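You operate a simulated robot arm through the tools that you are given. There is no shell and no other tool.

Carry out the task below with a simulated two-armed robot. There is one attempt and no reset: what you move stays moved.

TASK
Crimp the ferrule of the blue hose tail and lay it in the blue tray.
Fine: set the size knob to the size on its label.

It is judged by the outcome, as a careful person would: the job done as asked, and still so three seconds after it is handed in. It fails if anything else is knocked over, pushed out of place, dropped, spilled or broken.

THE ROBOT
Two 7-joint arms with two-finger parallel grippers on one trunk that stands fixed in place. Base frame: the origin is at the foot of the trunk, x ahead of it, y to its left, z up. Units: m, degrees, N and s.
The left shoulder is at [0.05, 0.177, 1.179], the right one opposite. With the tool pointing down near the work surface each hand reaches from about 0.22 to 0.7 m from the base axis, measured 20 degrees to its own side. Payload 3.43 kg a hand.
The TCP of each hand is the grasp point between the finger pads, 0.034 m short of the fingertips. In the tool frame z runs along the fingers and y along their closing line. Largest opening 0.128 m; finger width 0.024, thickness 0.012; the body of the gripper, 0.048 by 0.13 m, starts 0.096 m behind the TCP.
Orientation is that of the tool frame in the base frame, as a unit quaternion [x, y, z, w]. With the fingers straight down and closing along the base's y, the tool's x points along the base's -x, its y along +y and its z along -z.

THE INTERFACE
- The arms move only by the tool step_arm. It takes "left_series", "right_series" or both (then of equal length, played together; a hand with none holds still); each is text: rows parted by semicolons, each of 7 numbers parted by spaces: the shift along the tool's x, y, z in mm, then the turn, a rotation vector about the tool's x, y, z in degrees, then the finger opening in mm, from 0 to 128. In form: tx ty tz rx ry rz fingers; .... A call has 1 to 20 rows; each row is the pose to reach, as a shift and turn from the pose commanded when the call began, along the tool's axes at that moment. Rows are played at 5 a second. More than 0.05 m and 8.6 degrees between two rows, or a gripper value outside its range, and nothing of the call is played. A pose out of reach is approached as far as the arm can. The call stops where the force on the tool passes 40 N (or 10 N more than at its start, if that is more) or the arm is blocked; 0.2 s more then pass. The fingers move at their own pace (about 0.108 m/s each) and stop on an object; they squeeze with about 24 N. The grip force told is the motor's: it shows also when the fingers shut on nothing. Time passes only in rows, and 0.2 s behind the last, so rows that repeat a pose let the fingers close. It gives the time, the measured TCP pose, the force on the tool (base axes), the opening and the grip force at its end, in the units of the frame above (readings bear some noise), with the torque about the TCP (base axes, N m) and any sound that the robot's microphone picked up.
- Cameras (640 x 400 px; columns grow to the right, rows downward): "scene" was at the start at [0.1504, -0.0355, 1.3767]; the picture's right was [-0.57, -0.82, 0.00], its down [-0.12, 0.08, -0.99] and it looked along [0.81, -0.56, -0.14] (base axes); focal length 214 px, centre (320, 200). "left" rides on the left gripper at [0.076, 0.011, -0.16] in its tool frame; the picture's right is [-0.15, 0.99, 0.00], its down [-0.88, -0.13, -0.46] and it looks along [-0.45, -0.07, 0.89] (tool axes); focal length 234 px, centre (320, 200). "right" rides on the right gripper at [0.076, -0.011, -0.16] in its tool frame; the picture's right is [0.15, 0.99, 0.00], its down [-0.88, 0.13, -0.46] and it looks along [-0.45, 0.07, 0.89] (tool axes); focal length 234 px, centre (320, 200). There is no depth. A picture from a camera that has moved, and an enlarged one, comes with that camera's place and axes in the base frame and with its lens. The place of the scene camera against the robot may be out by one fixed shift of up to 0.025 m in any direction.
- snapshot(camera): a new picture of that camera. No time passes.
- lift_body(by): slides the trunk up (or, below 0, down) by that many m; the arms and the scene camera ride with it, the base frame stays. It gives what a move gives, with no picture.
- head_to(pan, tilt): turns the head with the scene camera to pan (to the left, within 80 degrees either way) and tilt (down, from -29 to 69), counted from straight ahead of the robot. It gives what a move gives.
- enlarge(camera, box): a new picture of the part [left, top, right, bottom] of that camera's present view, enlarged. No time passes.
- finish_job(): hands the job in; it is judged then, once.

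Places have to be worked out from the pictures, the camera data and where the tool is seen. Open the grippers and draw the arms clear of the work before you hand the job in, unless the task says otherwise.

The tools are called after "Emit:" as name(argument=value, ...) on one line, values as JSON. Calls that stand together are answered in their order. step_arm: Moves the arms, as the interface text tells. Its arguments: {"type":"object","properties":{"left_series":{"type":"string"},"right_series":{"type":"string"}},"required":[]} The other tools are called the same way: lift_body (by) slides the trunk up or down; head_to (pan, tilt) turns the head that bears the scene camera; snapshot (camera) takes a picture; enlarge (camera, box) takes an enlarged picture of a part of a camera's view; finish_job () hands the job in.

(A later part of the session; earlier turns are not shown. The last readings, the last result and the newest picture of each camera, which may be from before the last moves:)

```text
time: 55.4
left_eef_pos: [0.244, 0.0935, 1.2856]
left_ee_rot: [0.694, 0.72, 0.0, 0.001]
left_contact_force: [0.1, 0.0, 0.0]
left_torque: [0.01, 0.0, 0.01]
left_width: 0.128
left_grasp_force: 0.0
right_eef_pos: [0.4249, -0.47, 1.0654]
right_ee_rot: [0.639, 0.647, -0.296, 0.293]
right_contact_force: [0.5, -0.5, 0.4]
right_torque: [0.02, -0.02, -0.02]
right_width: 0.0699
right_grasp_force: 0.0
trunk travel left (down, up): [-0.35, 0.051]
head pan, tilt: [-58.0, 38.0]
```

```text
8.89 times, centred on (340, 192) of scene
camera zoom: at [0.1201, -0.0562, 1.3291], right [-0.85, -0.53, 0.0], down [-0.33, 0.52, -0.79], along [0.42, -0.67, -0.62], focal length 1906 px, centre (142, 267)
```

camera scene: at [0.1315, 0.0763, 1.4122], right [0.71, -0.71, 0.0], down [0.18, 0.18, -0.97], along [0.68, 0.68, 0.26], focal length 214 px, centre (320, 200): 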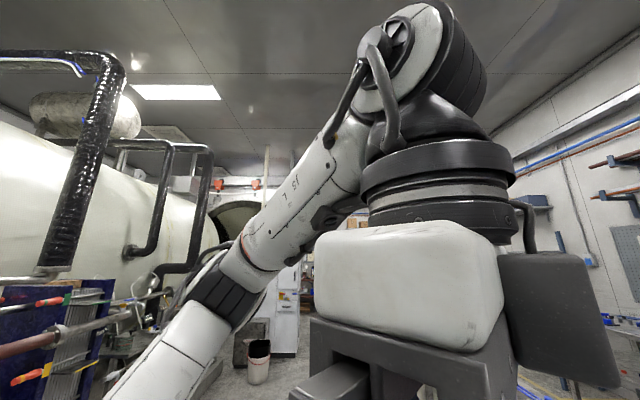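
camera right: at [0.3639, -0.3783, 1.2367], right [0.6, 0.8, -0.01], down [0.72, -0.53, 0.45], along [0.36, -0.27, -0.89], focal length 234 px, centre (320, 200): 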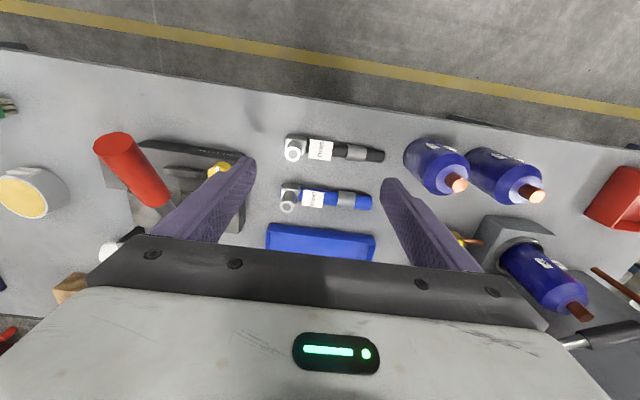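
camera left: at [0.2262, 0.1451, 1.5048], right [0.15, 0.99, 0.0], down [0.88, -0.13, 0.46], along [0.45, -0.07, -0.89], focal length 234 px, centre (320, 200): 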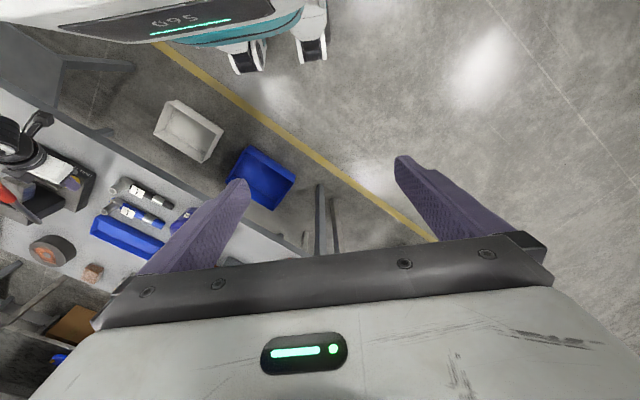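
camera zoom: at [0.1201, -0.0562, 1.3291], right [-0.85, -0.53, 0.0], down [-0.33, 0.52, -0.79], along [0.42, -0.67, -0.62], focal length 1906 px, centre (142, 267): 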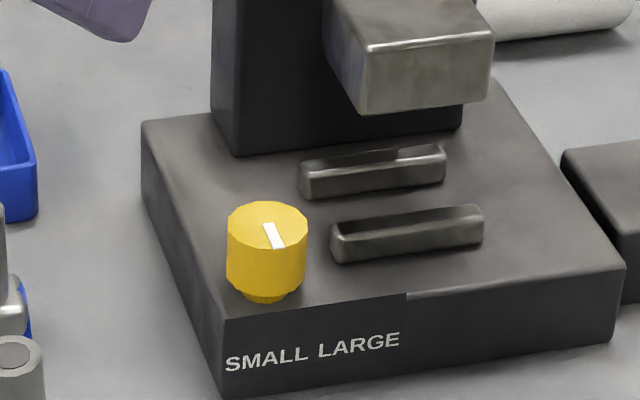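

The mark now leans toward LARGE from the operator's side, and nothing else on the press has moved. I'll bring the hand back to vertical and yaw -45° above the tails.

Emit:
step_arm(right_series="2 1 -9 0 8 0 80; 4.5 2 -18 0 16 0 90; 7 3 -27 0 24 0 100; 9 4 -36 0 32 0 100; 11.5 5 -45 0 40 0 100; 13.8 5.5 -54 0 48.5 0 100; 13.8 5.5 -54 0 48.5 0 100")

Emit:
step_arm(right_series="0 0 0 0 0 -8 100; 0 0 0 0 0 -16 100; 0 0 0 0 0 -24 100; 0 0 0 0 0 -32 100; 0 0 0 0 0 -40 100; 0 0 0 0 0 -45 100; 0 0 0 0 0 -45 100")

Emit:
enlarge(camera="right", box=[240, 110, 400, 240])

Emit:
snapshot(camera="right")

```text
time: 57.0
left_eef_pos: [0.2448, 0.0934, 1.2857]
left_ee_rot: [0.694, 0.72, 0.0, 0.001]
left_contact_force: [0.8, 0.4, 0.1]
left_torque: [0.01, 0.02, -0.02]
left_width: 0.128
left_grasp_force: 0.1
right_eef_pos: [0.4269, -0.4149, 1.0897]
right_ee_rot: [0.704, 0.71, -0.006, 0.002]
right_contact_force: [-0.2, 0.2, 0.6]
right_torque: [-0.02, -0.02, 0.0]
right_width: 0.1001
right_grasp_force: 0.1
trunk travel left (down, up): [-0.35, 0.051]
head pan, tilt: [-58.0, 38.0]
```

```text
time: 58.6
left_eef_pos: [0.2435, 0.0931, 1.2846]
left_ee_rot: [0.694, 0.72, 0.0, 0.0]
left_contact_force: [-0.6, -0.5, -0.4]
left_torque: [-0.03, 0.01, -0.03]
left_width: 0.1279
left_grasp_force: 0.1
right_eef_pos: [0.4285, -0.4185, 1.0901]
right_ee_rot: [0.378, 0.926, -0.007, -0.001]
right_contact_force: [-0.5, 0.3, -0.1]
right_torque: [0.01, 0.0, 0.01]
right_width: 0.1001
right_grasp_force: 0.0
trunk travel left (down, up): [-0.35, 0.051]
head pan, tilt: [-58.0, 38.0]
```

```text
3.08 times, centred on (320, 175) of right
camera zoom: at [0.3668, -0.3703, 1.248], right [0.59, 0.81, -0.01], down [0.72, -0.52, 0.46], along [0.36, -0.28, -0.89], focal length 720 px, centre (320, 277)
```

zoom: 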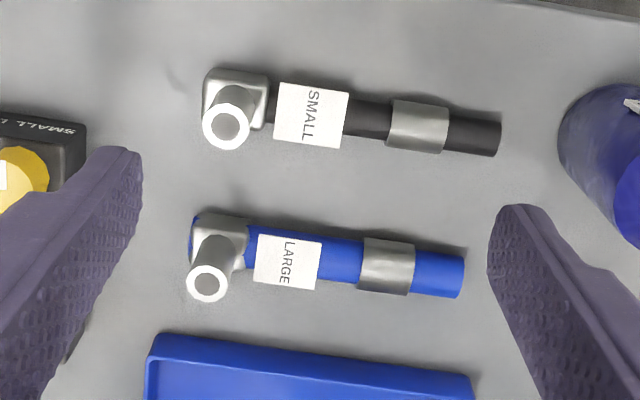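

```text
taken
camera right: at [0.3668, -0.3703, 1.248], right [0.59, 0.81, -0.01], down [0.72, -0.52, 0.46], along [0.36, -0.28, -0.89], focal length 234 px, centre (320, 200)
```

right: 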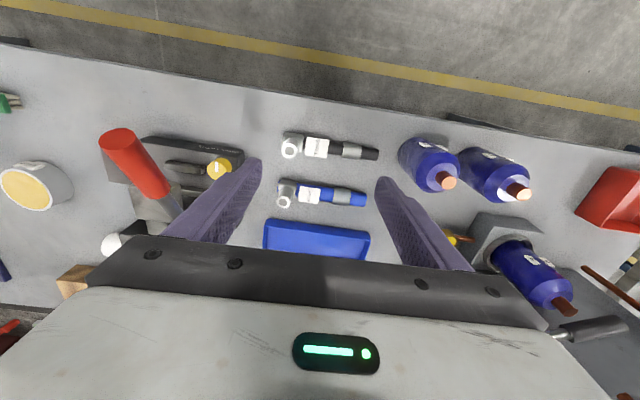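

Blue tail: post near (0.469, -0.5215), top z about 0.922, elbow top about 0.885, ferrule about 96 mm further along the hose. I'll move above the post with the fingers opened 60 mm and level the tool.

Emit:
step_arm(right_series="-34 -15 14 -0.3 0.07 0.2 80; -68 -30 28 -0.6 0.14 0.4 60; -101 -44.7 41 -0.79 0.2 0.6 60; -101 -44.7 41 -0.79 0.2 0.6 60")

Emit:
snapshot(camera="right")

Emit:
enlarge(camera="scene", box=[250, 140, 350, 240])

```text
time: 59.6
left_eef_pos: [0.2431, 0.0931, 1.2843]
left_ee_rot: [0.694, 0.72, 0.0, 0.0]
left_contact_force: [-0.1, 0.3, -0.5]
left_torque: [-0.03, 0.01, 0.03]
left_width: 0.1279
left_grasp_force: 0.1
right_eef_pos: [0.4674, -0.5229, 1.0493]
right_ee_rot: [0.383, 0.924, -0.001, 0.0]
right_contact_force: [0.1, 0.2, 0.2]
right_torque: [-0.02, 0.0, 0.0]
right_width: 0.0601
right_grasp_force: 0.1
trunk travel left (down, up): [-0.35, 0.051]
head pan, tilt: [-58.0, 38.0]
```

```text
taken
camera right: at [0.4063, -0.4766, 1.2089], right [0.6, 0.8, 0.0], down [0.71, -0.53, 0.46], along [0.37, -0.27, -0.89], focal length 234 px, centre (320, 200)
```

right: 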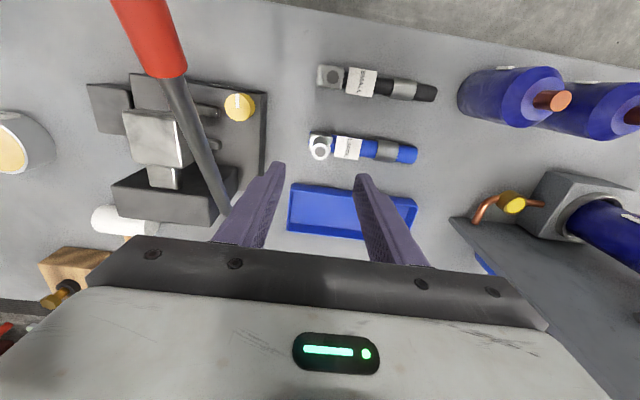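

```text
4.00 times, centred on (300, 190) of scene
camera zoom: at [0.1198, -0.0557, 1.3292], right [-0.85, -0.53, 0.0], down [-0.33, 0.52, -0.79], along [0.42, -0.67, -0.62], focal length 858 px, centre (400, 240)
```

zoom: 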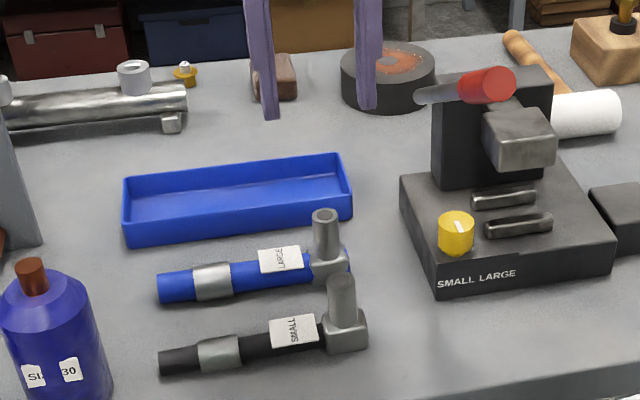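

I'll zoom in on the post in this near-overhead view for a final position fix.

Emit:
enlarge(camera="right", box=[280, 100, 440, 200])

Emit:
enlarge(camera="right", box=[80, 20, 280, 240])

```text
4.00 times, centred on (360, 150) of right
camera zoom: at [0.4063, -0.4766, 1.2089], right [0.6, 0.8, 0.0], down [0.71, -0.53, 0.46], along [0.37, -0.27, -0.89], focal length 937 px, centre (160, 400)
```

zoom: 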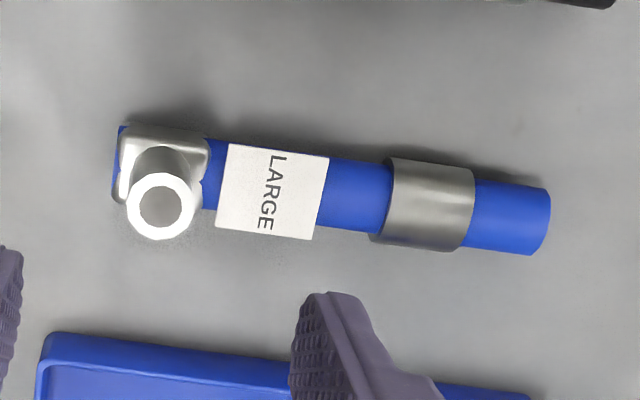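

```text
1.82 times, centred on (180, 130) of right
camera zoom: at [0.4063, -0.4766, 1.2089], right [0.6, 0.8, 0.0], down [0.71, -0.53, 0.46], along [0.37, -0.27, -0.89], focal length 426 px, centre (574, 327)
```

zoom: 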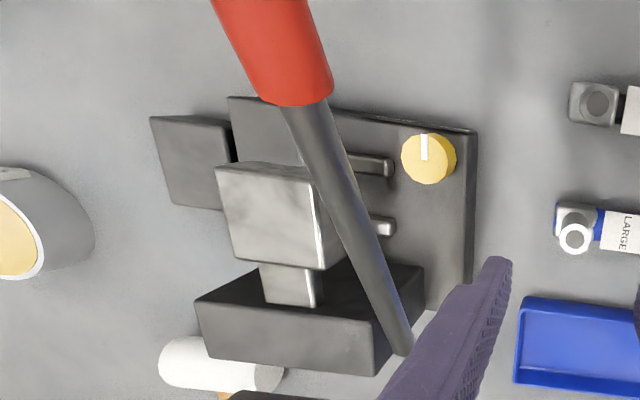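

Post fixed at about (0.470, -0.5235); the nest centre is near bench coordinates f 0.696, l -0.195, and the rest block matches where the elbow will sit. I'll descend over the post.

Emit:
step_arm(right_series="-2.3 1.4 40 0 0 0 60; -2.3 1.4 80 0 0 0 60; -2.3 1.4 108 0 0 0 60; -2.3 1.4 122 0 0 0 60; -2.3 1.4 122 0 0 0 60")

Emit:
snapshot(camera="right")

Emit:
enlarge(camera="scene", box=[250, 150, 350, 240])

```text
time: 60.8
left_eef_pos: [0.2441, 0.0937, 1.2851]
left_ee_rot: [0.694, 0.72, -0.001, 0.001]
left_contact_force: [0.0, -0.2, 0.7]
left_torque: [-0.03, -0.01, 0.01]
left_width: 0.1281
left_grasp_force: 0.1
right_eef_pos: [0.4694, -0.5202, 0.9304]
right_ee_rot: [0.384, 0.924, 0.0, 0.0]
right_contact_force: [0.4, -0.8, 0.1]
right_torque: [0.0, 0.0, 0.01]
right_width: 0.0598
right_grasp_force: 0.1
trunk travel left (down, up): [-0.35, 0.051]
head pan, tilt: [-58.0, 38.0]
```

```text
taken
camera right: at [0.408, -0.4745, 1.0885], right [0.6, 0.8, 0.0], down [0.71, -0.53, 0.46], along [0.37, -0.27, -0.89], focal length 234 px, centre (320, 200)
```

right: 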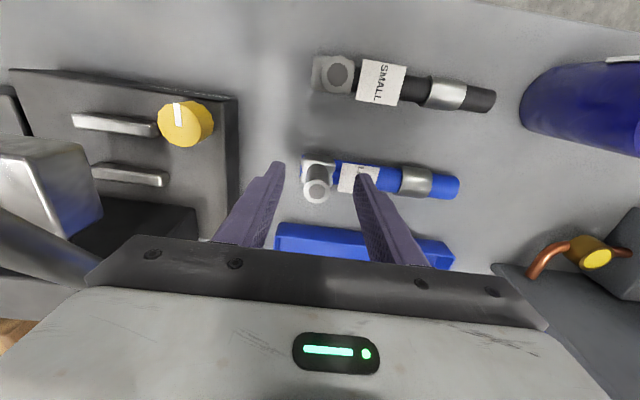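

```text
4.44 times, centred on (300, 195) of scene
camera zoom: at [0.1199, -0.056, 1.3291], right [-0.85, -0.53, 0.0], down [-0.33, 0.52, -0.79], along [0.42, -0.67, -0.62], focal length 953 px, centre (409, 222)
```

zoom: 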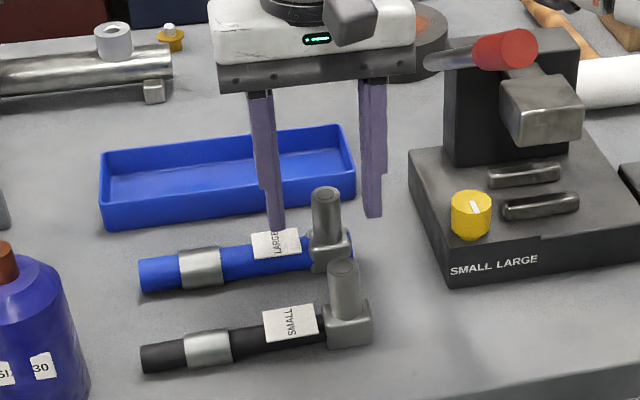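

The fingers straddle the post with tips around z 0.896, and the post is slightly off-centre. I'll nudge, lower 5 mm and close on it.

Emit:
step_arm(right_series="2 -2 5 0 0 0 50; 2 -2 5 0 0 0 30; 2 -2 5 0 0 0 0; 2 -2 5 0 0 0 0; 2 -2 5 0 0 0 0")

Emit:
enlarge(camera="right", box=[240, 100, 480, 270])

```text
time: 62.0
left_eef_pos: [0.2445, 0.0933, 1.2846]
left_ee_rot: [0.694, 0.72, 0.0, 0.001]
left_contact_force: [0.3, 0.7, -0.1]
left_torque: [-0.02, -0.01, -0.04]
left_width: 0.1279
left_grasp_force: 0.1
right_eef_pos: [0.4665, -0.5193, 0.9243]
right_ee_rot: [0.383, 0.924, 0.0, 0.001]
right_contact_force: [0.2, 0.7, -0.2]
right_torque: [-0.03, -0.05, 0.04]
right_width: 0.0207
right_grasp_force: 23.9
trunk travel left (down, up): [-0.35, 0.051]
head pan, tilt: [-58.0, 38.0]
```

```text
2.35 times, centred on (360, 185) of right
camera zoom: at [0.4054, -0.4741, 1.083], right [0.6, 0.8, 0.0], down [0.71, -0.53, 0.46], along [0.37, -0.27, -0.89], focal length 551 px, centre (226, 235)
```

zoom: 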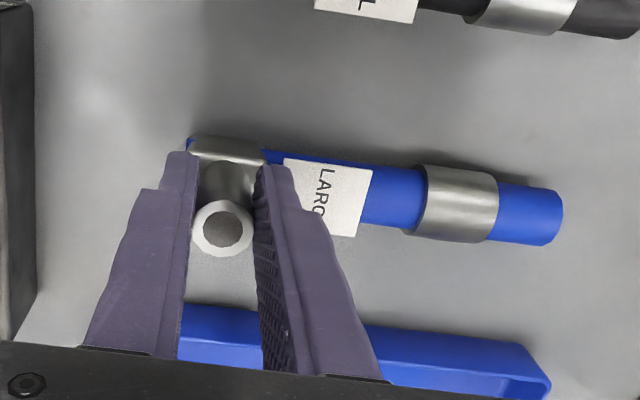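

The post is gripped (20.7 mm). I'll lift straight up 100 mm and check that the tail stays level.

Emit:
step_arm(right_series="0 0 -10 0 0 0 0; 0 0 -30 0 0 0 0; 0 0 -60 0 0 0 0; 0 0 -100 0 0 0 0; 0 0 -100 0 0 0 0")

Emit:
snapshot(camera="right")

Emit:
enlarge(camera="scene", box=[240, 110, 400, 240])

```text
time: 63.2
left_eef_pos: [0.2449, 0.0932, 1.2856]
left_ee_rot: [0.694, 0.72, 0.0, 0.0]
left_contact_force: [-0.4, 0.9, -0.4]
left_torque: [-0.04, -0.02, 0.02]
left_width: 0.1278
left_grasp_force: 0.0
right_eef_pos: [0.4688, -0.5212, 1.0225]
right_ee_rot: [0.383, 0.924, 0.0, 0.0]
right_contact_force: [-0.2, -0.5, 0.0]
right_torque: [0.0, 0.04, 0.0]
right_width: 0.021
right_grasp_force: 23.7
trunk travel left (down, up): [-0.35, 0.051]
head pan, tilt: [-58.0, 38.0]
```

```text
taken
camera right: at [0.4076, -0.475, 1.1815], right [0.6, 0.8, 0.0], down [0.71, -0.53, 0.46], along [0.37, -0.27, -0.89], focal length 234 px, centre (320, 200)
```

right: 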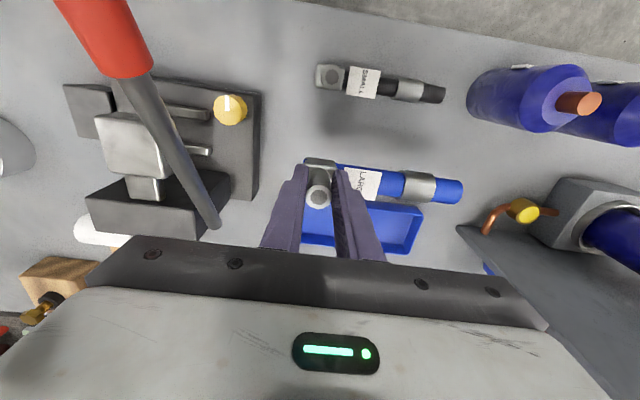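

```text
3.08 times, centred on (320, 175) of scene
camera zoom: at [0.1201, -0.0563, 1.3291], right [-0.85, -0.53, 0.0], down [-0.33, 0.52, -0.79], along [0.42, -0.67, -0.62], focal length 660 px, centre (320, 277)
```

zoom: 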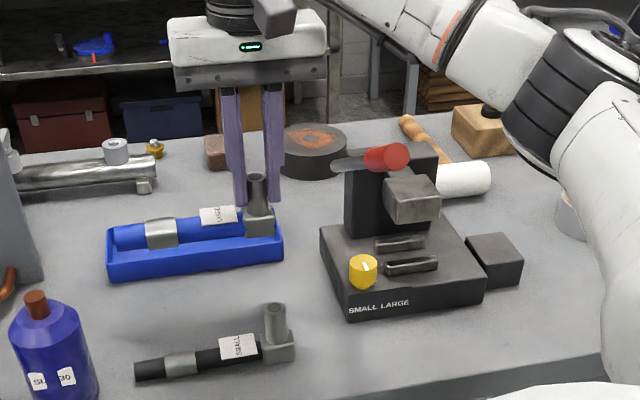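

The tail lifts level, with the "LARGE" label and ferrule free. I'll draw it back toward the robot to in front of the press and lever (about f = 0.485).

Emit:
step_arm(right_series="40 0 0 0 0 0 0; 85 0 0 0 0 0 0; 130 0 0 0 0 0 0; 175 0 0 0 0 0 0; 213 0 0 0 0 0 0; 213 0 0 0 0 0 0")

Emit:
snapshot(camera="right")

```text
time: 64.6
left_eef_pos: [0.2435, 0.0928, 1.286]
left_ee_rot: [0.694, 0.72, -0.001, 0.0]
left_contact_force: [0.5, 0.0, -1.2]
left_torque: [-0.01, 0.02, -0.01]
left_width: 0.128
left_grasp_force: 0.1
right_eef_pos: [0.3173, -0.3687, 1.0223]
right_ee_rot: [0.383, 0.924, 0.0, 0.0]
right_contact_force: [0.0, -0.8, -0.6]
right_torque: [0.01, 0.01, -0.03]
right_width: 0.0207
right_grasp_force: 24.3
trunk travel left (down, up): [-0.35, 0.051]
head pan, tilt: [-58.0, 38.0]
```

```text
taken
camera right: at [0.2563, -0.3228, 1.1814], right [0.6, 0.8, 0.0], down [0.71, -0.53, 0.46], along [0.37, -0.27, -0.89], focal length 234 px, centre (320, 200)
```

right: 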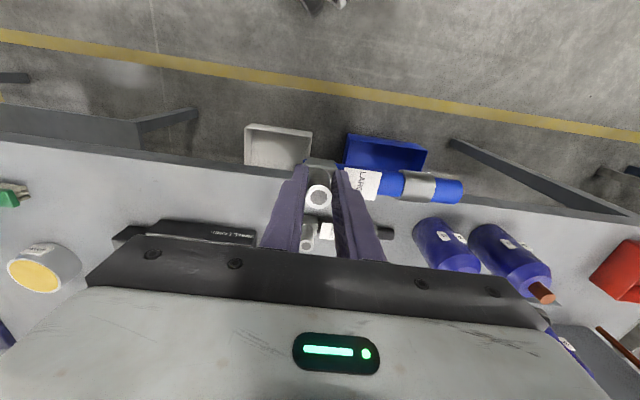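

In front of the bench edge now, with the tail level. Next I slide right along the bench (toward -l) about 257 mm, staying in front of the lever's end.

Emit:
step_arm(right_series="0 -40 0 0 0 0 0; 0 -85 0 0 0 0 0; 0 -130 0 0 0 0 0; 0 -175 0 0 0 0 0; 0 -220 0 0 0 0 0; 0 -257 0 0 0 0 0; 0 -257 0 0 0 0 0")

Emit:
snapshot(camera="right")

Emit:
snapshot(camera="scene")

```text
time: 66.2
left_eef_pos: [0.2444, 0.0939, 1.285]
left_ee_rot: [0.694, 0.72, 0.0, 0.001]
left_contact_force: [0.4, -0.5, 0.7]
left_torque: [0.02, 0.02, 0.05]
left_width: 0.1283
left_grasp_force: 0.1
right_eef_pos: [0.1362, -0.5524, 1.0225]
right_ee_rot: [0.383, 0.924, 0.0, 0.0]
right_contact_force: [0.4, 0.3, -1.0]
right_torque: [-0.03, 0.03, -0.02]
right_width: 0.0206
right_grasp_force: 23.8
trunk travel left (down, up): [-0.35, 0.051]
head pan, tilt: [-58.0, 38.0]
```

```text
taken
camera right: at [0.0744, -0.506, 1.1816], right [0.6, 0.8, 0.0], down [0.71, -0.53, 0.46], along [0.37, -0.27, -0.89], focal length 234 px, centre (320, 200)
```

right: 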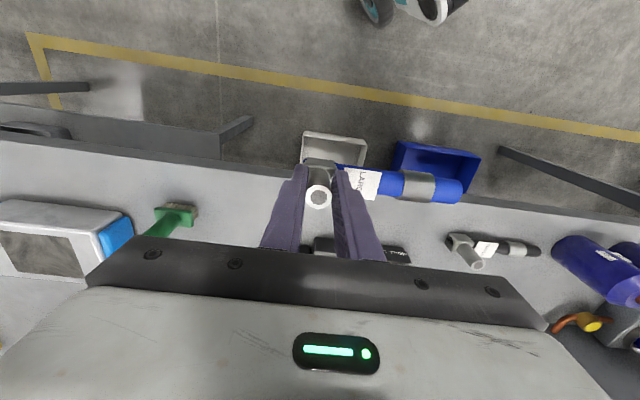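

```text
taken
camera scene: at [0.1201, -0.056, 1.3291], right [-0.85, -0.53, 0.0], down [-0.33, 0.52, -0.79], along [0.42, -0.67, -0.62], focal length 214 px, centre (320, 200)
```

scene: 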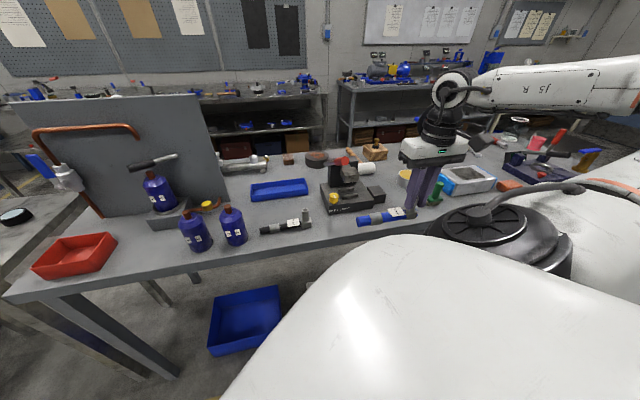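

The hand is in front of and to the right of the press at the right lateral position. I'll lower to insertion height (tail bottom about z 0.926, between rail tops and ram) and advance partway, then check.

Emit:
step_arm(right_series="0 0 17 0 0 0 0; 0 0 33 0 0 0 0; -40 0 33 0 0 0 0; -80 0 33 0 0 0 0; -115 0 33 0 0 0 0; -115 0 33 0 0 0 0")

Emit:
enlarge(camera="scene", box=[300, 130, 460, 250])

Emit:
snapshot(camera="right")

```text
time: 67.6
left_eef_pos: [0.2446, 0.0933, 1.2851]
left_ee_rot: [0.694, 0.72, -0.001, 0.001]
left_contact_force: [0.1, 0.0, -1.0]
left_torque: [0.04, -0.01, -0.02]
left_width: 0.1279
left_grasp_force: 0.2
right_eef_pos: [0.2182, -0.6334, 0.9898]
right_ee_rot: [0.384, 0.923, 0.0, -0.001]
right_contact_force: [0.0, 0.6, -0.6]
right_torque: [-0.01, 0.01, 0.01]
right_width: 0.0208
right_grasp_force: 24.0
trunk travel left (down, up): [-0.35, 0.051]
head pan, tilt: [-58.0, 38.0]
```

```text
3.33 times, centred on (380, 190) of scene
camera zoom: at [0.1198, -0.0558, 1.3292], right [-0.85, -0.53, 0.0], down [-0.33, 0.52, -0.79], along [0.42, -0.67, -0.62], focal length 715 px, centre (120, 233)
```

zoom: 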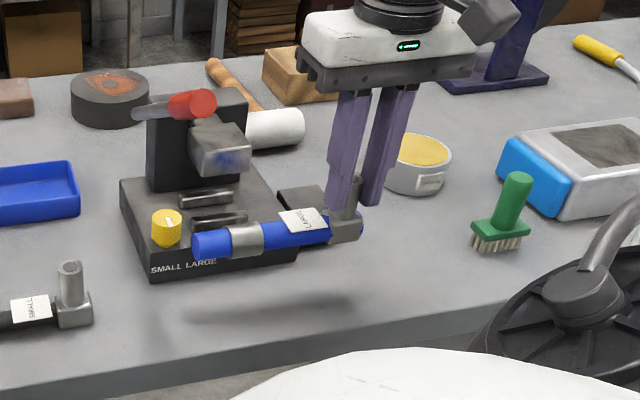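

```text
taken
camera right: at [0.1568, -0.5864, 1.1492], right [0.6, 0.8, 0.0], down [0.71, -0.53, 0.46], along [0.37, -0.27, -0.89], focal length 234 px, centre (320, 200)
```

right: 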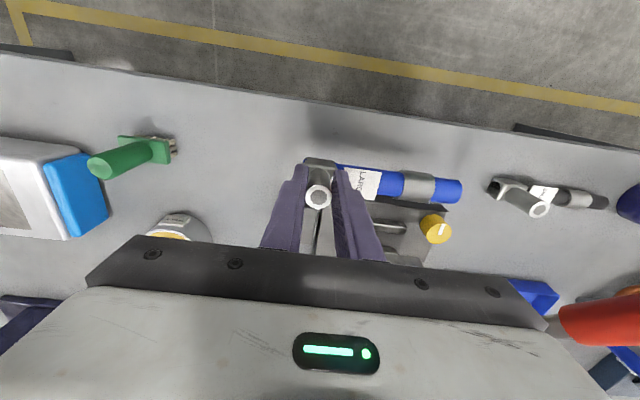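

The tail is level in front of the press, and the ferrule's lateral position (l about -0.196) matches the nest. I'll zoom in to compare the ferrule with the rails before pushing in.

Emit:
enlarge(camera="right", box=[290, 140, 490, 270])

Emit:
enlarge(camera="scene", box=[320, 150, 420, 220])

```text
3.08 times, centred on (390, 205) of right
camera zoom: at [0.1568, -0.5864, 1.1492], right [0.6, 0.8, 0.0], down [0.71, -0.53, 0.46], along [0.37, -0.27, -0.89], focal length 720 px, centre (105, 185)
```

zoom: 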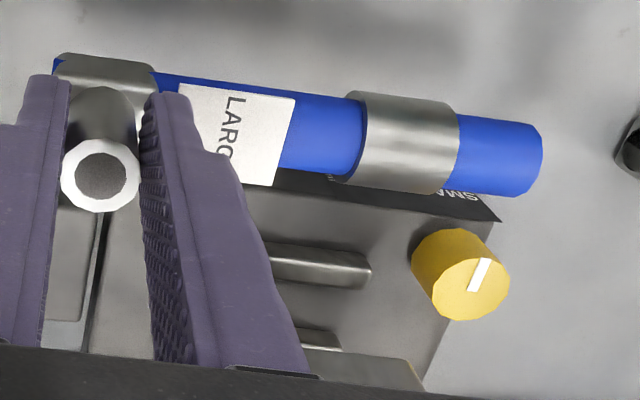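

```text
5.71 times, centred on (370, 185) of scene
camera zoom: at [0.1198, -0.0558, 1.3292], right [-0.85, -0.53, 0.0], down [-0.33, 0.52, -0.79], along [0.42, -0.67, -0.62], focal length 1226 px, centre (34, 286)
```

zoom: 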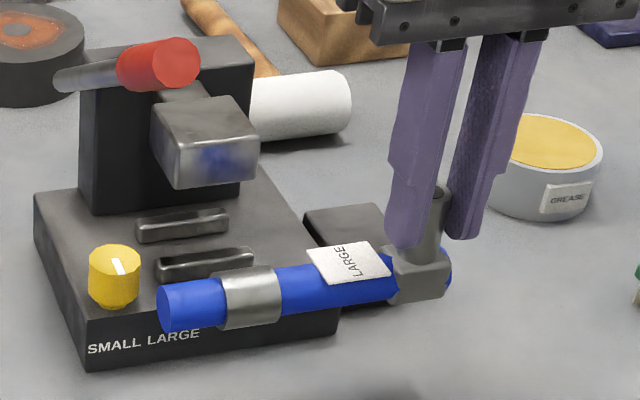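

Clearances look good. I'll push the tail in over the front rail, under the ram, to the nest line (92 mm forward).

Emit:
step_arm(right_series="-25 0 0 0 0 0 0; -50 0 0 0 0 0 0; -75 0 0 0 0 0 0; -92 0 0 0 0 0 0; -92 0 0 0 0 0 0")

Emit:
enlarge(camera="scene", box=[320, 150, 420, 220])

Emit:
enlarge(camera="right", box=[290, 140, 490, 270])

Emit:
enlarge(camera="left", box=[0, 0, 640, 400])

```text
time: 68.8
left_eef_pos: [0.2435, 0.0929, 1.2851]
left_ee_rot: [0.694, 0.72, -0.001, -0.001]
left_contact_force: [0.6, 0.3, -0.8]
left_torque: [-0.03, 0.0, 0.04]
left_width: 0.128
left_grasp_force: 0.1
right_eef_pos: [0.2811, -0.6979, 0.9892]
right_ee_rot: [0.384, 0.923, 0.0, 0.0]
right_contact_force: [-2.4, -1.1, 0.1]
right_torque: [0.03, 0.08, 0.12]
right_width: 0.0206
right_grasp_force: 23.4
trunk travel left (down, up): [-0.35, 0.051]
head pan, tilt: [-58.0, 38.0]
```

```text
5.71 times, centred on (370, 185) of scene
camera zoom: at [0.1197, -0.0561, 1.3292], right [-0.85, -0.53, 0.0], down [-0.33, 0.52, -0.79], along [0.42, -0.67, -0.62], focal length 1226 px, centre (34, 286)
```

zoom: 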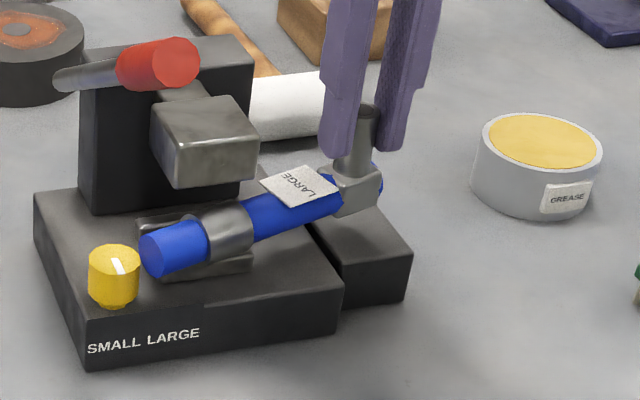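

```text
3.08 times, centred on (390, 205) of right
camera zoom: at [0.2196, -0.6515, 1.1486], right [0.6, 0.8, 0.0], down [0.71, -0.53, 0.46], along [0.37, -0.27, -0.89], focal length 720 px, centre (105, 185)
```

zoom: 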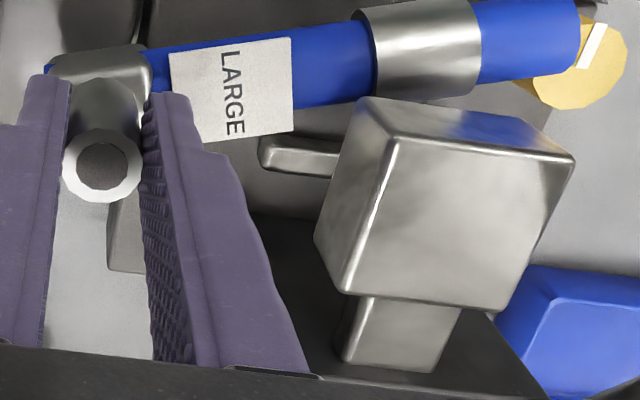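

```text
1.00 times, centred on (320, 200) of left (not enlarged: the box is as wide or as high as the picture)
camera zoom: at [0.2522, 0.1701, 1.4452], right [0.99, -0.11, 0.0], down [-0.1, -0.88, 0.46], along [-0.05, -0.45, -0.89], focal length 234 px, centre (320, 200)
```

zoom: 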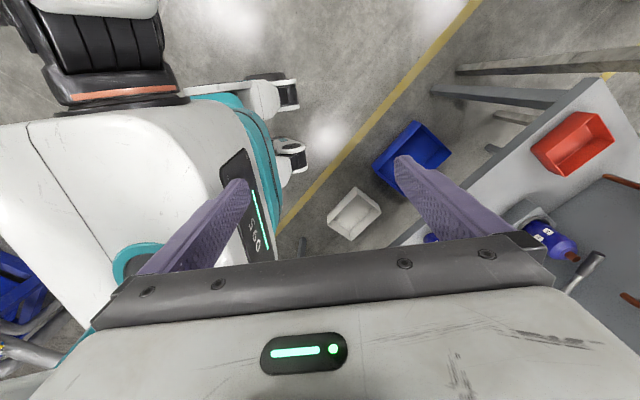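

The ferrule's top caught the front of the ram (ram bottom is about z 0.953) and the tail pivoted about 19° on the post in my grip. I'll back out to the front, turn the hand 19° clockwise to re-align the hose with the nest, and use a lower insertion height.

Emit:
step_arm(right_series="25 0 0 0 0 0 0; 55 0 0 0 0 0 0; 95 0 0 0 0 0 0; 95 0 0 0 0 0 0")

Emit:
step_arm(right_series="0 0 0 0 0 7 0; 0 0 0 0 0 14 0; 0 0 0 0 0 19 0; 0 0 0 0 0 19 0")

Emit:
enlarge(camera="right", box=[290, 120, 490, 250])

Emit:
enlarge(camera="scene", box=[320, 140, 420, 220])

```text
time: 69.8
left_eef_pos: [0.2441, 0.0925, 1.2859]
left_ee_rot: [0.694, 0.72, 0.0, 0.0]
left_contact_force: [-1.0, 0.3, -0.7]
left_torque: [0.03, -0.04, -0.01]
left_width: 0.128
left_grasp_force: 0.1
right_eef_pos: [0.2149, -0.6332, 0.9877]
right_ee_rot: [0.384, 0.923, 0.0, 0.001]
right_contact_force: [-0.7, -0.1, -0.3]
right_torque: [-0.03, 0.02, -0.02]
right_width: 0.0206
right_grasp_force: 23.9
trunk travel left (down, up): [-0.35, 0.051]
head pan, tilt: [-58.0, 38.0]
```

```text
time: 70.8
left_eef_pos: [0.2431, 0.0927, 1.2858]
left_ee_rot: [0.694, 0.72, -0.001, 0.0]
left_contact_force: [0.6, 0.3, -0.5]
left_torque: [-0.01, 0.0, 0.0]
left_width: 0.128
left_grasp_force: 0.0
right_eef_pos: [0.2144, -0.6318, 0.9888]
right_ee_rot: [0.531, 0.847, 0.0, 0.0]
right_contact_force: [0.1, 0.5, -1.2]
right_torque: [-0.02, 0.04, 0.01]
right_width: 0.0205
right_grasp_force: 24.4
trunk travel left (down, up): [-0.35, 0.051]
head pan, tilt: [-58.0, 38.0]
```

```text
3.08 times, centred on (390, 185) of right
camera zoom: at [0.1718, -0.5671, 1.148], right [0.83, 0.56, 0.0], down [0.5, -0.74, 0.46], along [0.26, -0.38, -0.89], focal length 720 px, centre (105, 246)
```

zoom: 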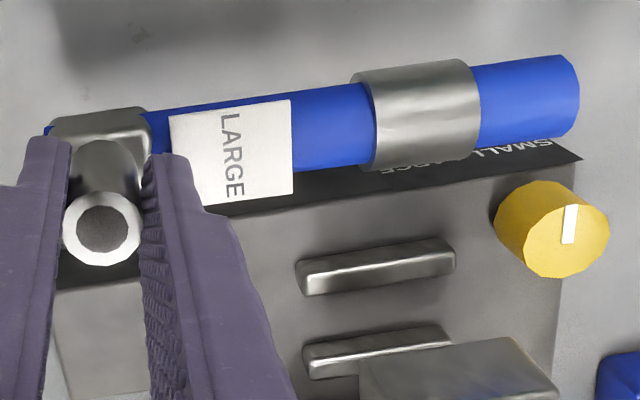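

```text
5.00 times, centred on (370, 180) of scene
camera zoom: at [0.12, -0.0561, 1.3291], right [-0.85, -0.53, 0.0], down [-0.33, 0.52, -0.79], along [0.42, -0.67, -0.62], focal length 1072 px, centre (70, 300)
```

zoom: 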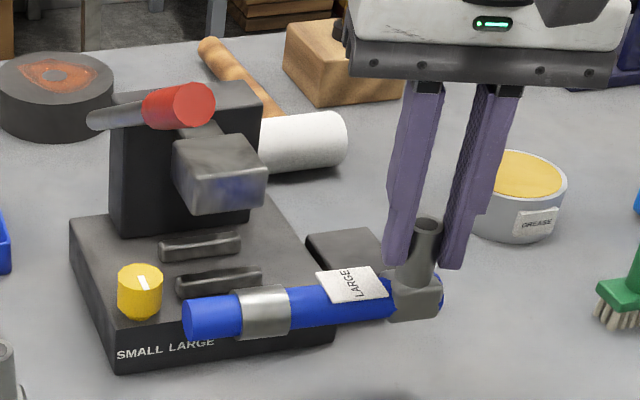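

The hose is now parallel to the rails again. I'll lower to tail bottom about z 0.917, shift 3 mm right to stay clear of the knob, and push in, watching the force.

Emit:
step_arm(right_series="-1.0 -2.8 8.8 0 0 0 0; -24 5.2 8.8 0 0 0 0; -45 12.5 8.8 0 0 0 0; -66 19.8 8.8 0 0 0 0; -87.9 27.4 8.8 0 0 0 0; -87.9 27.4 8.8 0 0 0 0")

Emit:
enlarge(camera="scene", box=[320, 150, 420, 220])

Emit:
enlarge(camera="right", box=[290, 120, 490, 250])

```text
time: 72.2
left_eef_pos: [0.2442, 0.0937, 1.2853]
left_ee_rot: [0.695, 0.719, 0.0, 0.001]
left_contact_force: [-0.1, 0.2, 0.9]
left_torque: [-0.03, -0.02, 0.0]
left_width: 0.128
left_grasp_force: 0.1
right_eef_pos: [0.2799, -0.6971, 0.9781]
right_ee_rot: [0.531, 0.848, -0.001, 0.001]
right_contact_force: [-0.1, 1.1, 0.2]
right_torque: [-0.02, 0.02, 0.0]
right_width: 0.0206
right_grasp_force: 24.3
trunk travel left (down, up): [-0.35, 0.051]
head pan, tilt: [-58.0, 38.0]
```

```text
5.71 times, centred on (370, 185) of scene
camera zoom: at [0.1197, -0.0558, 1.3292], right [-0.85, -0.53, 0.0], down [-0.33, 0.52, -0.79], along [0.42, -0.67, -0.62], focal length 1226 px, centre (34, 286)
```

zoom: 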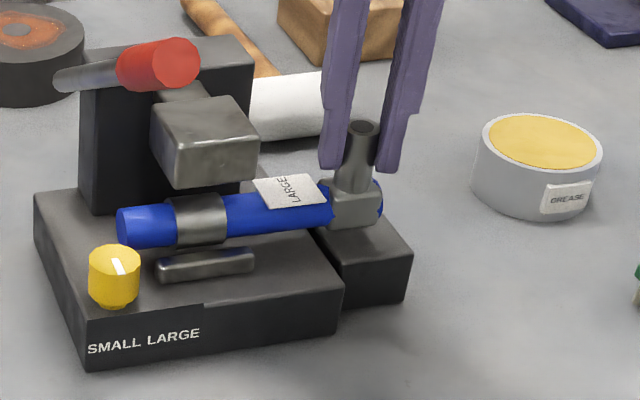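

```text
3.08 times, centred on (390, 185) of right
camera zoom: at [0.2372, -0.6338, 1.1376], right [0.83, 0.56, 0.0], down [0.5, -0.74, 0.46], along [0.26, -0.38, -0.89], focal length 720 px, centre (105, 246)
```

zoom: 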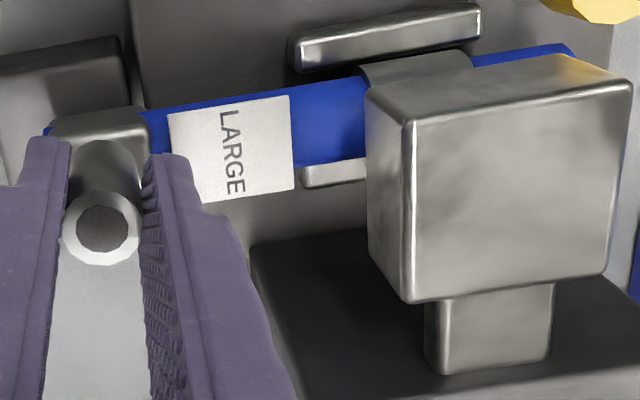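

Inserted cleanly with no contact force; the ferrule sits under the ram, between the rails as seen from above. I'll lower gently into the nest in small steps.

Emit:
step_arm(right_series="0 0 4 0 0 0 0; 0 0 8 0 0 0 0; 0 0 12 0 0 0 0; 0 0 12 0 0 0 0")

Emit:
step_arm(right_series="0 0 2 0 0 0 0; 0 0 4 0 0 0 0; 0 0 4 0 0 0 0")

Emit:
enlarge(camera="scene", box=[320, 150, 420, 220])

Emit:
enlarge(camera="right", box=[290, 120, 490, 250])

```text
time: 73.2
left_eef_pos: [0.2446, 0.093, 1.286]
left_ee_rot: [0.694, 0.72, 0.0, 0.001]
left_contact_force: [-0.1, 0.1, -1.2]
left_torque: [0.0, 0.0, 0.01]
left_width: 0.128
left_grasp_force: 0.1
right_eef_pos: [0.2783, -0.6976, 0.9688]
right_ee_rot: [0.531, 0.847, -0.001, 0.001]
right_contact_force: [2.0, -1.3, 0.1]
right_torque: [-0.03, -0.08, -0.1]
right_width: 0.0206
right_grasp_force: 24.2
trunk travel left (down, up): [-0.35, 0.051]
head pan, tilt: [-58.0, 38.0]
```

```text
time: 74.0
left_eef_pos: [0.2436, 0.0939, 1.2862]
left_ee_rot: [0.694, 0.72, -0.001, 0.0]
left_contact_force: [-0.9, -0.4, 0.3]
left_torque: [0.0, 0.0, 0.02]
left_width: 0.128
left_grasp_force: 0.2
right_eef_pos: [0.2794, -0.6972, 0.9644]
right_ee_rot: [0.531, 0.848, -0.001, 0.001]
right_contact_force: [0.0, -0.5, 4.9]
right_torque: [-0.08, -0.01, 0.02]
right_width: 0.0206
right_grasp_force: 23.5
trunk travel left (down, up): [-0.35, 0.051]
head pan, tilt: [-58.0, 38.0]
```

```text
5.71 times, centred on (370, 185) of scene
camera zoom: at [0.1198, -0.0555, 1.3293], right [-0.85, -0.53, 0.0], down [-0.33, 0.52, -0.79], along [0.42, -0.67, -0.62], focal length 1226 px, centre (34, 286)
```

zoom: 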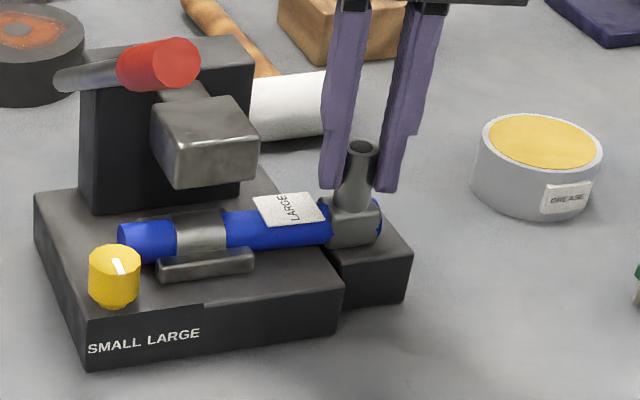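

```text
3.08 times, centred on (390, 185) of right
camera zoom: at [0.2354, -0.6339, 1.1241], right [0.83, 0.56, 0.0], down [0.5, -0.73, 0.46], along [0.26, -0.38, -0.89], focal length 720 px, centre (105, 246)
```

zoom: 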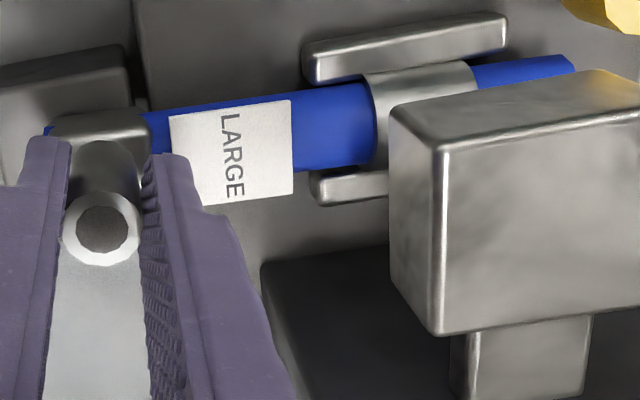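

Contact is felt (about 5 N) with the ferrule seated between the two rails and the elbow on the rest block. I'll open the fingers and check that it settles.

Emit:
step_arm(right_series="0 0 0 0 0 0 25; 0 0 0 0 0 0 32; 0 0 0 0 0 0 40; 0 0 0 0 0 0 40")

Emit:
enlarge(camera="scene", box=[320, 150, 420, 220])

Emit:
enlarge(camera="right", box=[290, 120, 490, 250])

```text
time: 75.0
left_eef_pos: [0.2443, 0.0936, 1.2857]
left_ee_rot: [0.694, 0.72, -0.001, 0.001]
left_contact_force: [-0.1, 0.1, -0.5]
left_torque: [-0.01, 0.0, 0.01]
left_width: 0.1277
left_grasp_force: 0.0
right_eef_pos: [0.278, -0.6981, 0.9646]
right_ee_rot: [0.531, 0.847, 0.0, -0.001]
right_contact_force: [-0.7, 0.2, 0.5]
right_torque: [0.0, -0.05, -0.02]
right_width: 0.04
right_grasp_force: 0.0
trunk travel left (down, up): [-0.35, 0.051]
head pan, tilt: [-58.0, 38.0]
```

```text
5.71 times, centred on (370, 185) of scene
camera zoom: at [0.1199, -0.056, 1.3291], right [-0.85, -0.53, 0.0], down [-0.33, 0.52, -0.79], along [0.42, -0.67, -0.62], focal length 1226 px, centre (34, 286)
```

zoom: 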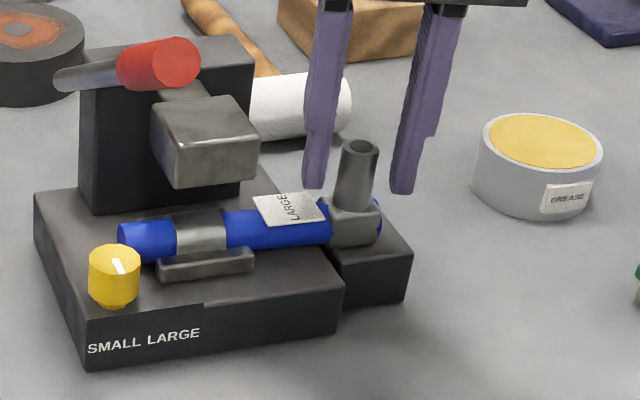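

```text
3.08 times, centred on (390, 185) of right
camera zoom: at [0.2356, -0.6343, 1.1234], right [0.83, 0.56, 0.0], down [0.5, -0.74, 0.46], along [0.26, -0.38, -0.89], focal length 720 px, centre (105, 246)
```

zoom: 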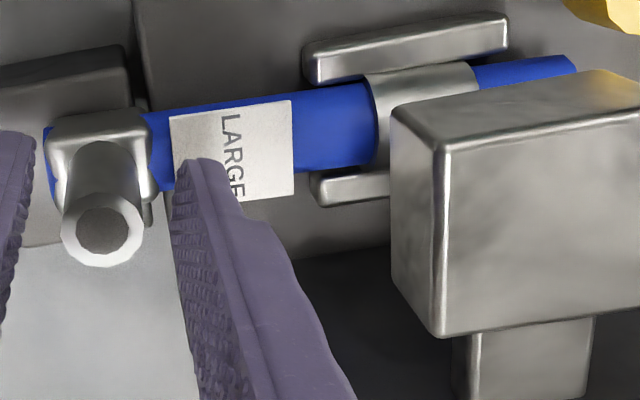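

The tail rests stably in the nest on its own. I'll raise the hand straight up, clear of everything.

Emit:
step_arm(right_series="0 0 -40 0 0 0 40; 0 0 -85 0 0 0 40; 0 0 -130 0 0 0 40; 0 0 -175 0 0 0 40; 0 0 -205 0 0 0 40; 0 0 -205 0 0 0 40")

Emit:
enlarge(camera="scene", box=[310, 130, 430, 220])

Emit:
snapshot(camera="right")

```text
time: 76.4
left_eef_pos: [0.2449, 0.093, 1.2844]
left_ee_rot: [0.694, 0.72, 0.0, 0.001]
left_contact_force: [-0.1, 0.8, 0.4]
left_torque: [0.01, 0.01, -0.01]
left_width: 0.1281
left_grasp_force: 0.2
right_eef_pos: [0.2775, -0.697, 1.1709]
right_ee_rot: [0.531, 0.848, 0.0, 0.001]
right_contact_force: [0.7, -0.5, -0.4]
right_torque: [-0.02, 0.04, -0.02]
right_width: 0.0398
right_grasp_force: 0.1
trunk travel left (down, up): [-0.35, 0.051]
head pan, tilt: [-58.0, 38.0]
```

```text
4.44 times, centred on (370, 175) of scene
camera zoom: at [0.12, -0.0561, 1.3291], right [-0.85, -0.53, 0.0], down [-0.33, 0.52, -0.79], along [0.42, -0.67, -0.62], focal length 953 px, centre (98, 311)
```

zoom: 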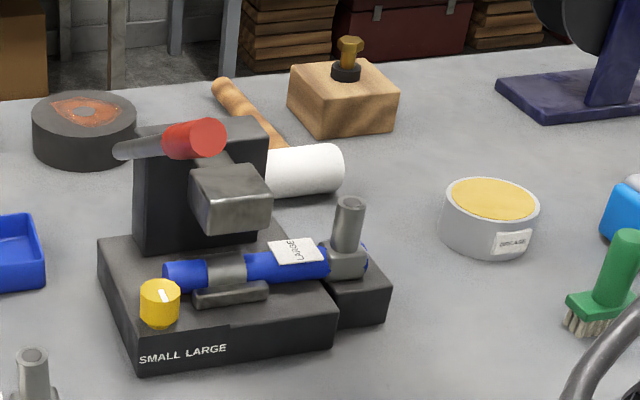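

```text
taken
camera right: at [0.2337, -0.633, 1.3308], right [0.83, 0.56, 0.0], down [0.5, -0.74, 0.46], along [0.26, -0.38, -0.89], focal length 234 px, centre (320, 200)
```

right: 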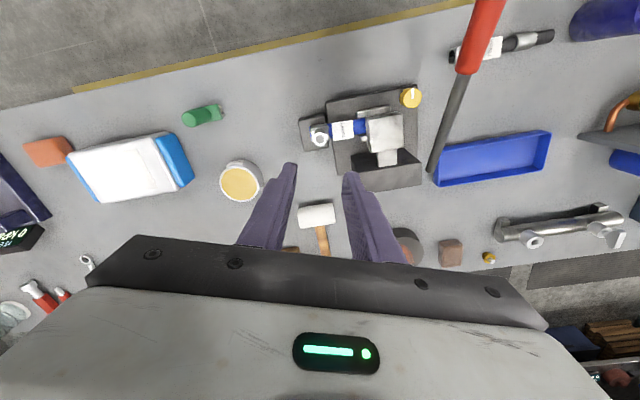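

Good overhead view. I'll zoom in to check the ferrule under the ram, the knob, and the lever's position.

Emit:
enlarge(camera="right", box=[290, 60, 450, 200])

Emit:
enlarge(camera="right", box=[380, 0, 540, 190])

```text
2.86 times, centred on (370, 130) of right
camera zoom: at [0.2337, -0.633, 1.3308], right [0.83, 0.56, 0.0], down [0.5, -0.74, 0.46], along [0.26, -0.38, -0.89], focal length 669 px, centre (177, 400)
```

zoom: 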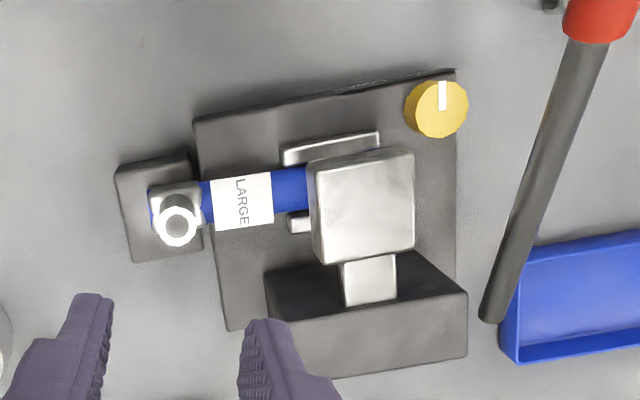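

```text
2.11 times, centred on (460, 95) of right
camera zoom: at [0.2337, -0.633, 1.3308], right [0.83, 0.56, 0.0], down [0.5, -0.74, 0.46], along [0.26, -0.38, -0.89], focal length 493 px, centre (25, 421)
```

zoom: 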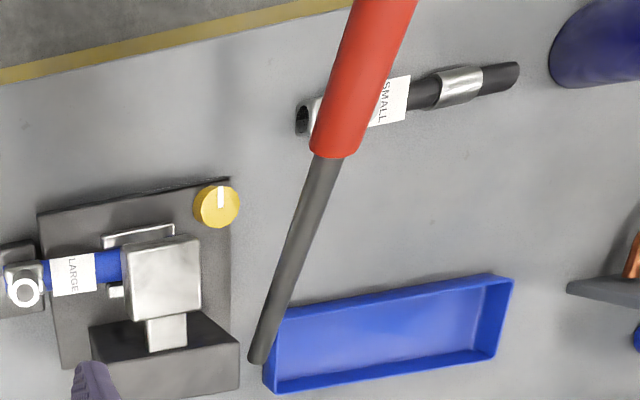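

The ferrule is hidden right under the ram, the elbow is on the block, and the lever runs at l = -0.134 to the left of the tower with its red grip toward the front. I'll move above the red grip, turning back to yaw -45°, with a 14 mm finger gap so the tips straddle the bar.

Emit:
step_arm(right_series="27 25 0 0 0 -4 30; 55 50 0 0 0 -8 20; 82 75 0 0 0 -12 14; 110 100 0 0 0 -16 14; 137.4 124.4 0 0 0 -19 14; 137.4 124.4 0 0 0 -19 14")

Emit:
snapshot(camera="right")

Emit:
enlarge(camera="scene", box=[290, 110, 410, 220])

```text
time: 77.8
left_eef_pos: [0.2439, 0.092, 1.2851]
left_ee_rot: [0.693, 0.721, -0.001, 0.0]
left_contact_force: [0.0, 0.6, -0.3]
left_torque: [0.0, 0.02, 0.0]
left_width: 0.1281
left_grasp_force: 0.0
right_eef_pos: [0.333, -0.5168, 1.1704]
right_ee_rot: [0.384, 0.923, 0.0, 0.0]
right_contact_force: [-0.3, 0.3, 0.3]
right_torque: [0.0, -0.01, 0.01]
right_width: 0.0139
right_grasp_force: 0.1
trunk travel left (down, up): [-0.35, 0.051]
head pan, tilt: [-58.0, 38.0]
```

```text
taken
camera right: at [0.2698, -0.4714, 1.3296], right [0.6, 0.8, 0.0], down [0.71, -0.53, 0.46], along [0.37, -0.27, -0.89], focal length 234 px, centre (320, 200)
```

right: 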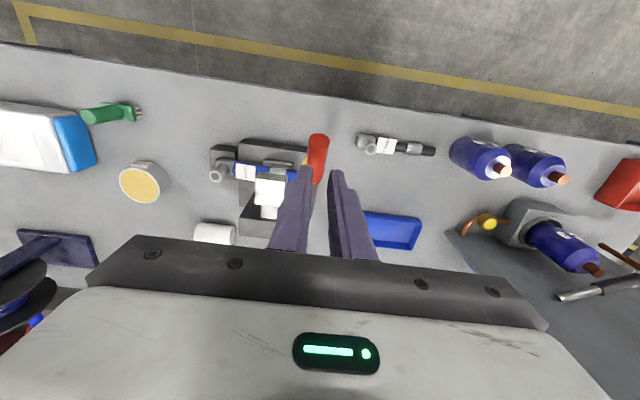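

```text
3.64 times, centred on (350, 165) of scene
camera zoom: at [0.1198, -0.0562, 1.3291], right [-0.85, -0.53, 0.0], down [-0.33, 0.52, -0.79], along [0.42, -0.67, -0.62], focal length 780 px, centre (211, 327)
```

zoom: 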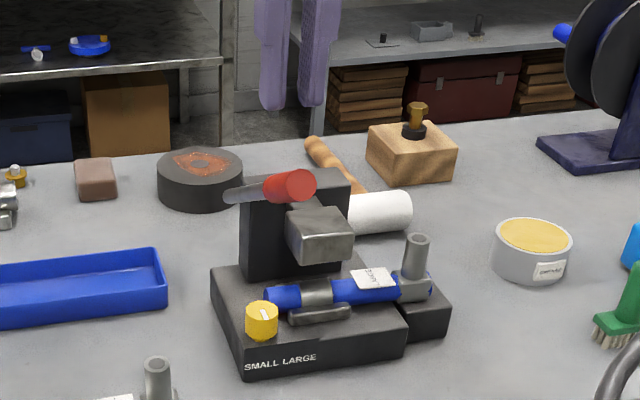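

Nearly above the grip. I'll zoom in to centre the fingertips over the red bar before pressing.

Emit:
enlarge(camera="right", box=[250, 110, 390, 210])

```text
4.00 times, centred on (320, 160) of right
camera zoom: at [0.2698, -0.4714, 1.3296], right [0.6, 0.8, 0.0], down [0.71, -0.53, 0.46], along [0.37, -0.27, -0.89], focal length 937 px, centre (320, 360)
```

zoom: 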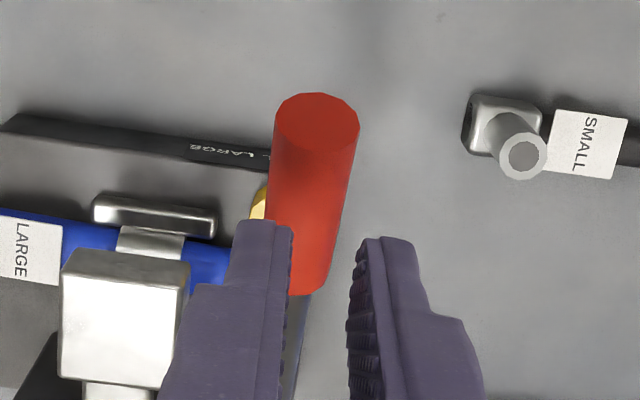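

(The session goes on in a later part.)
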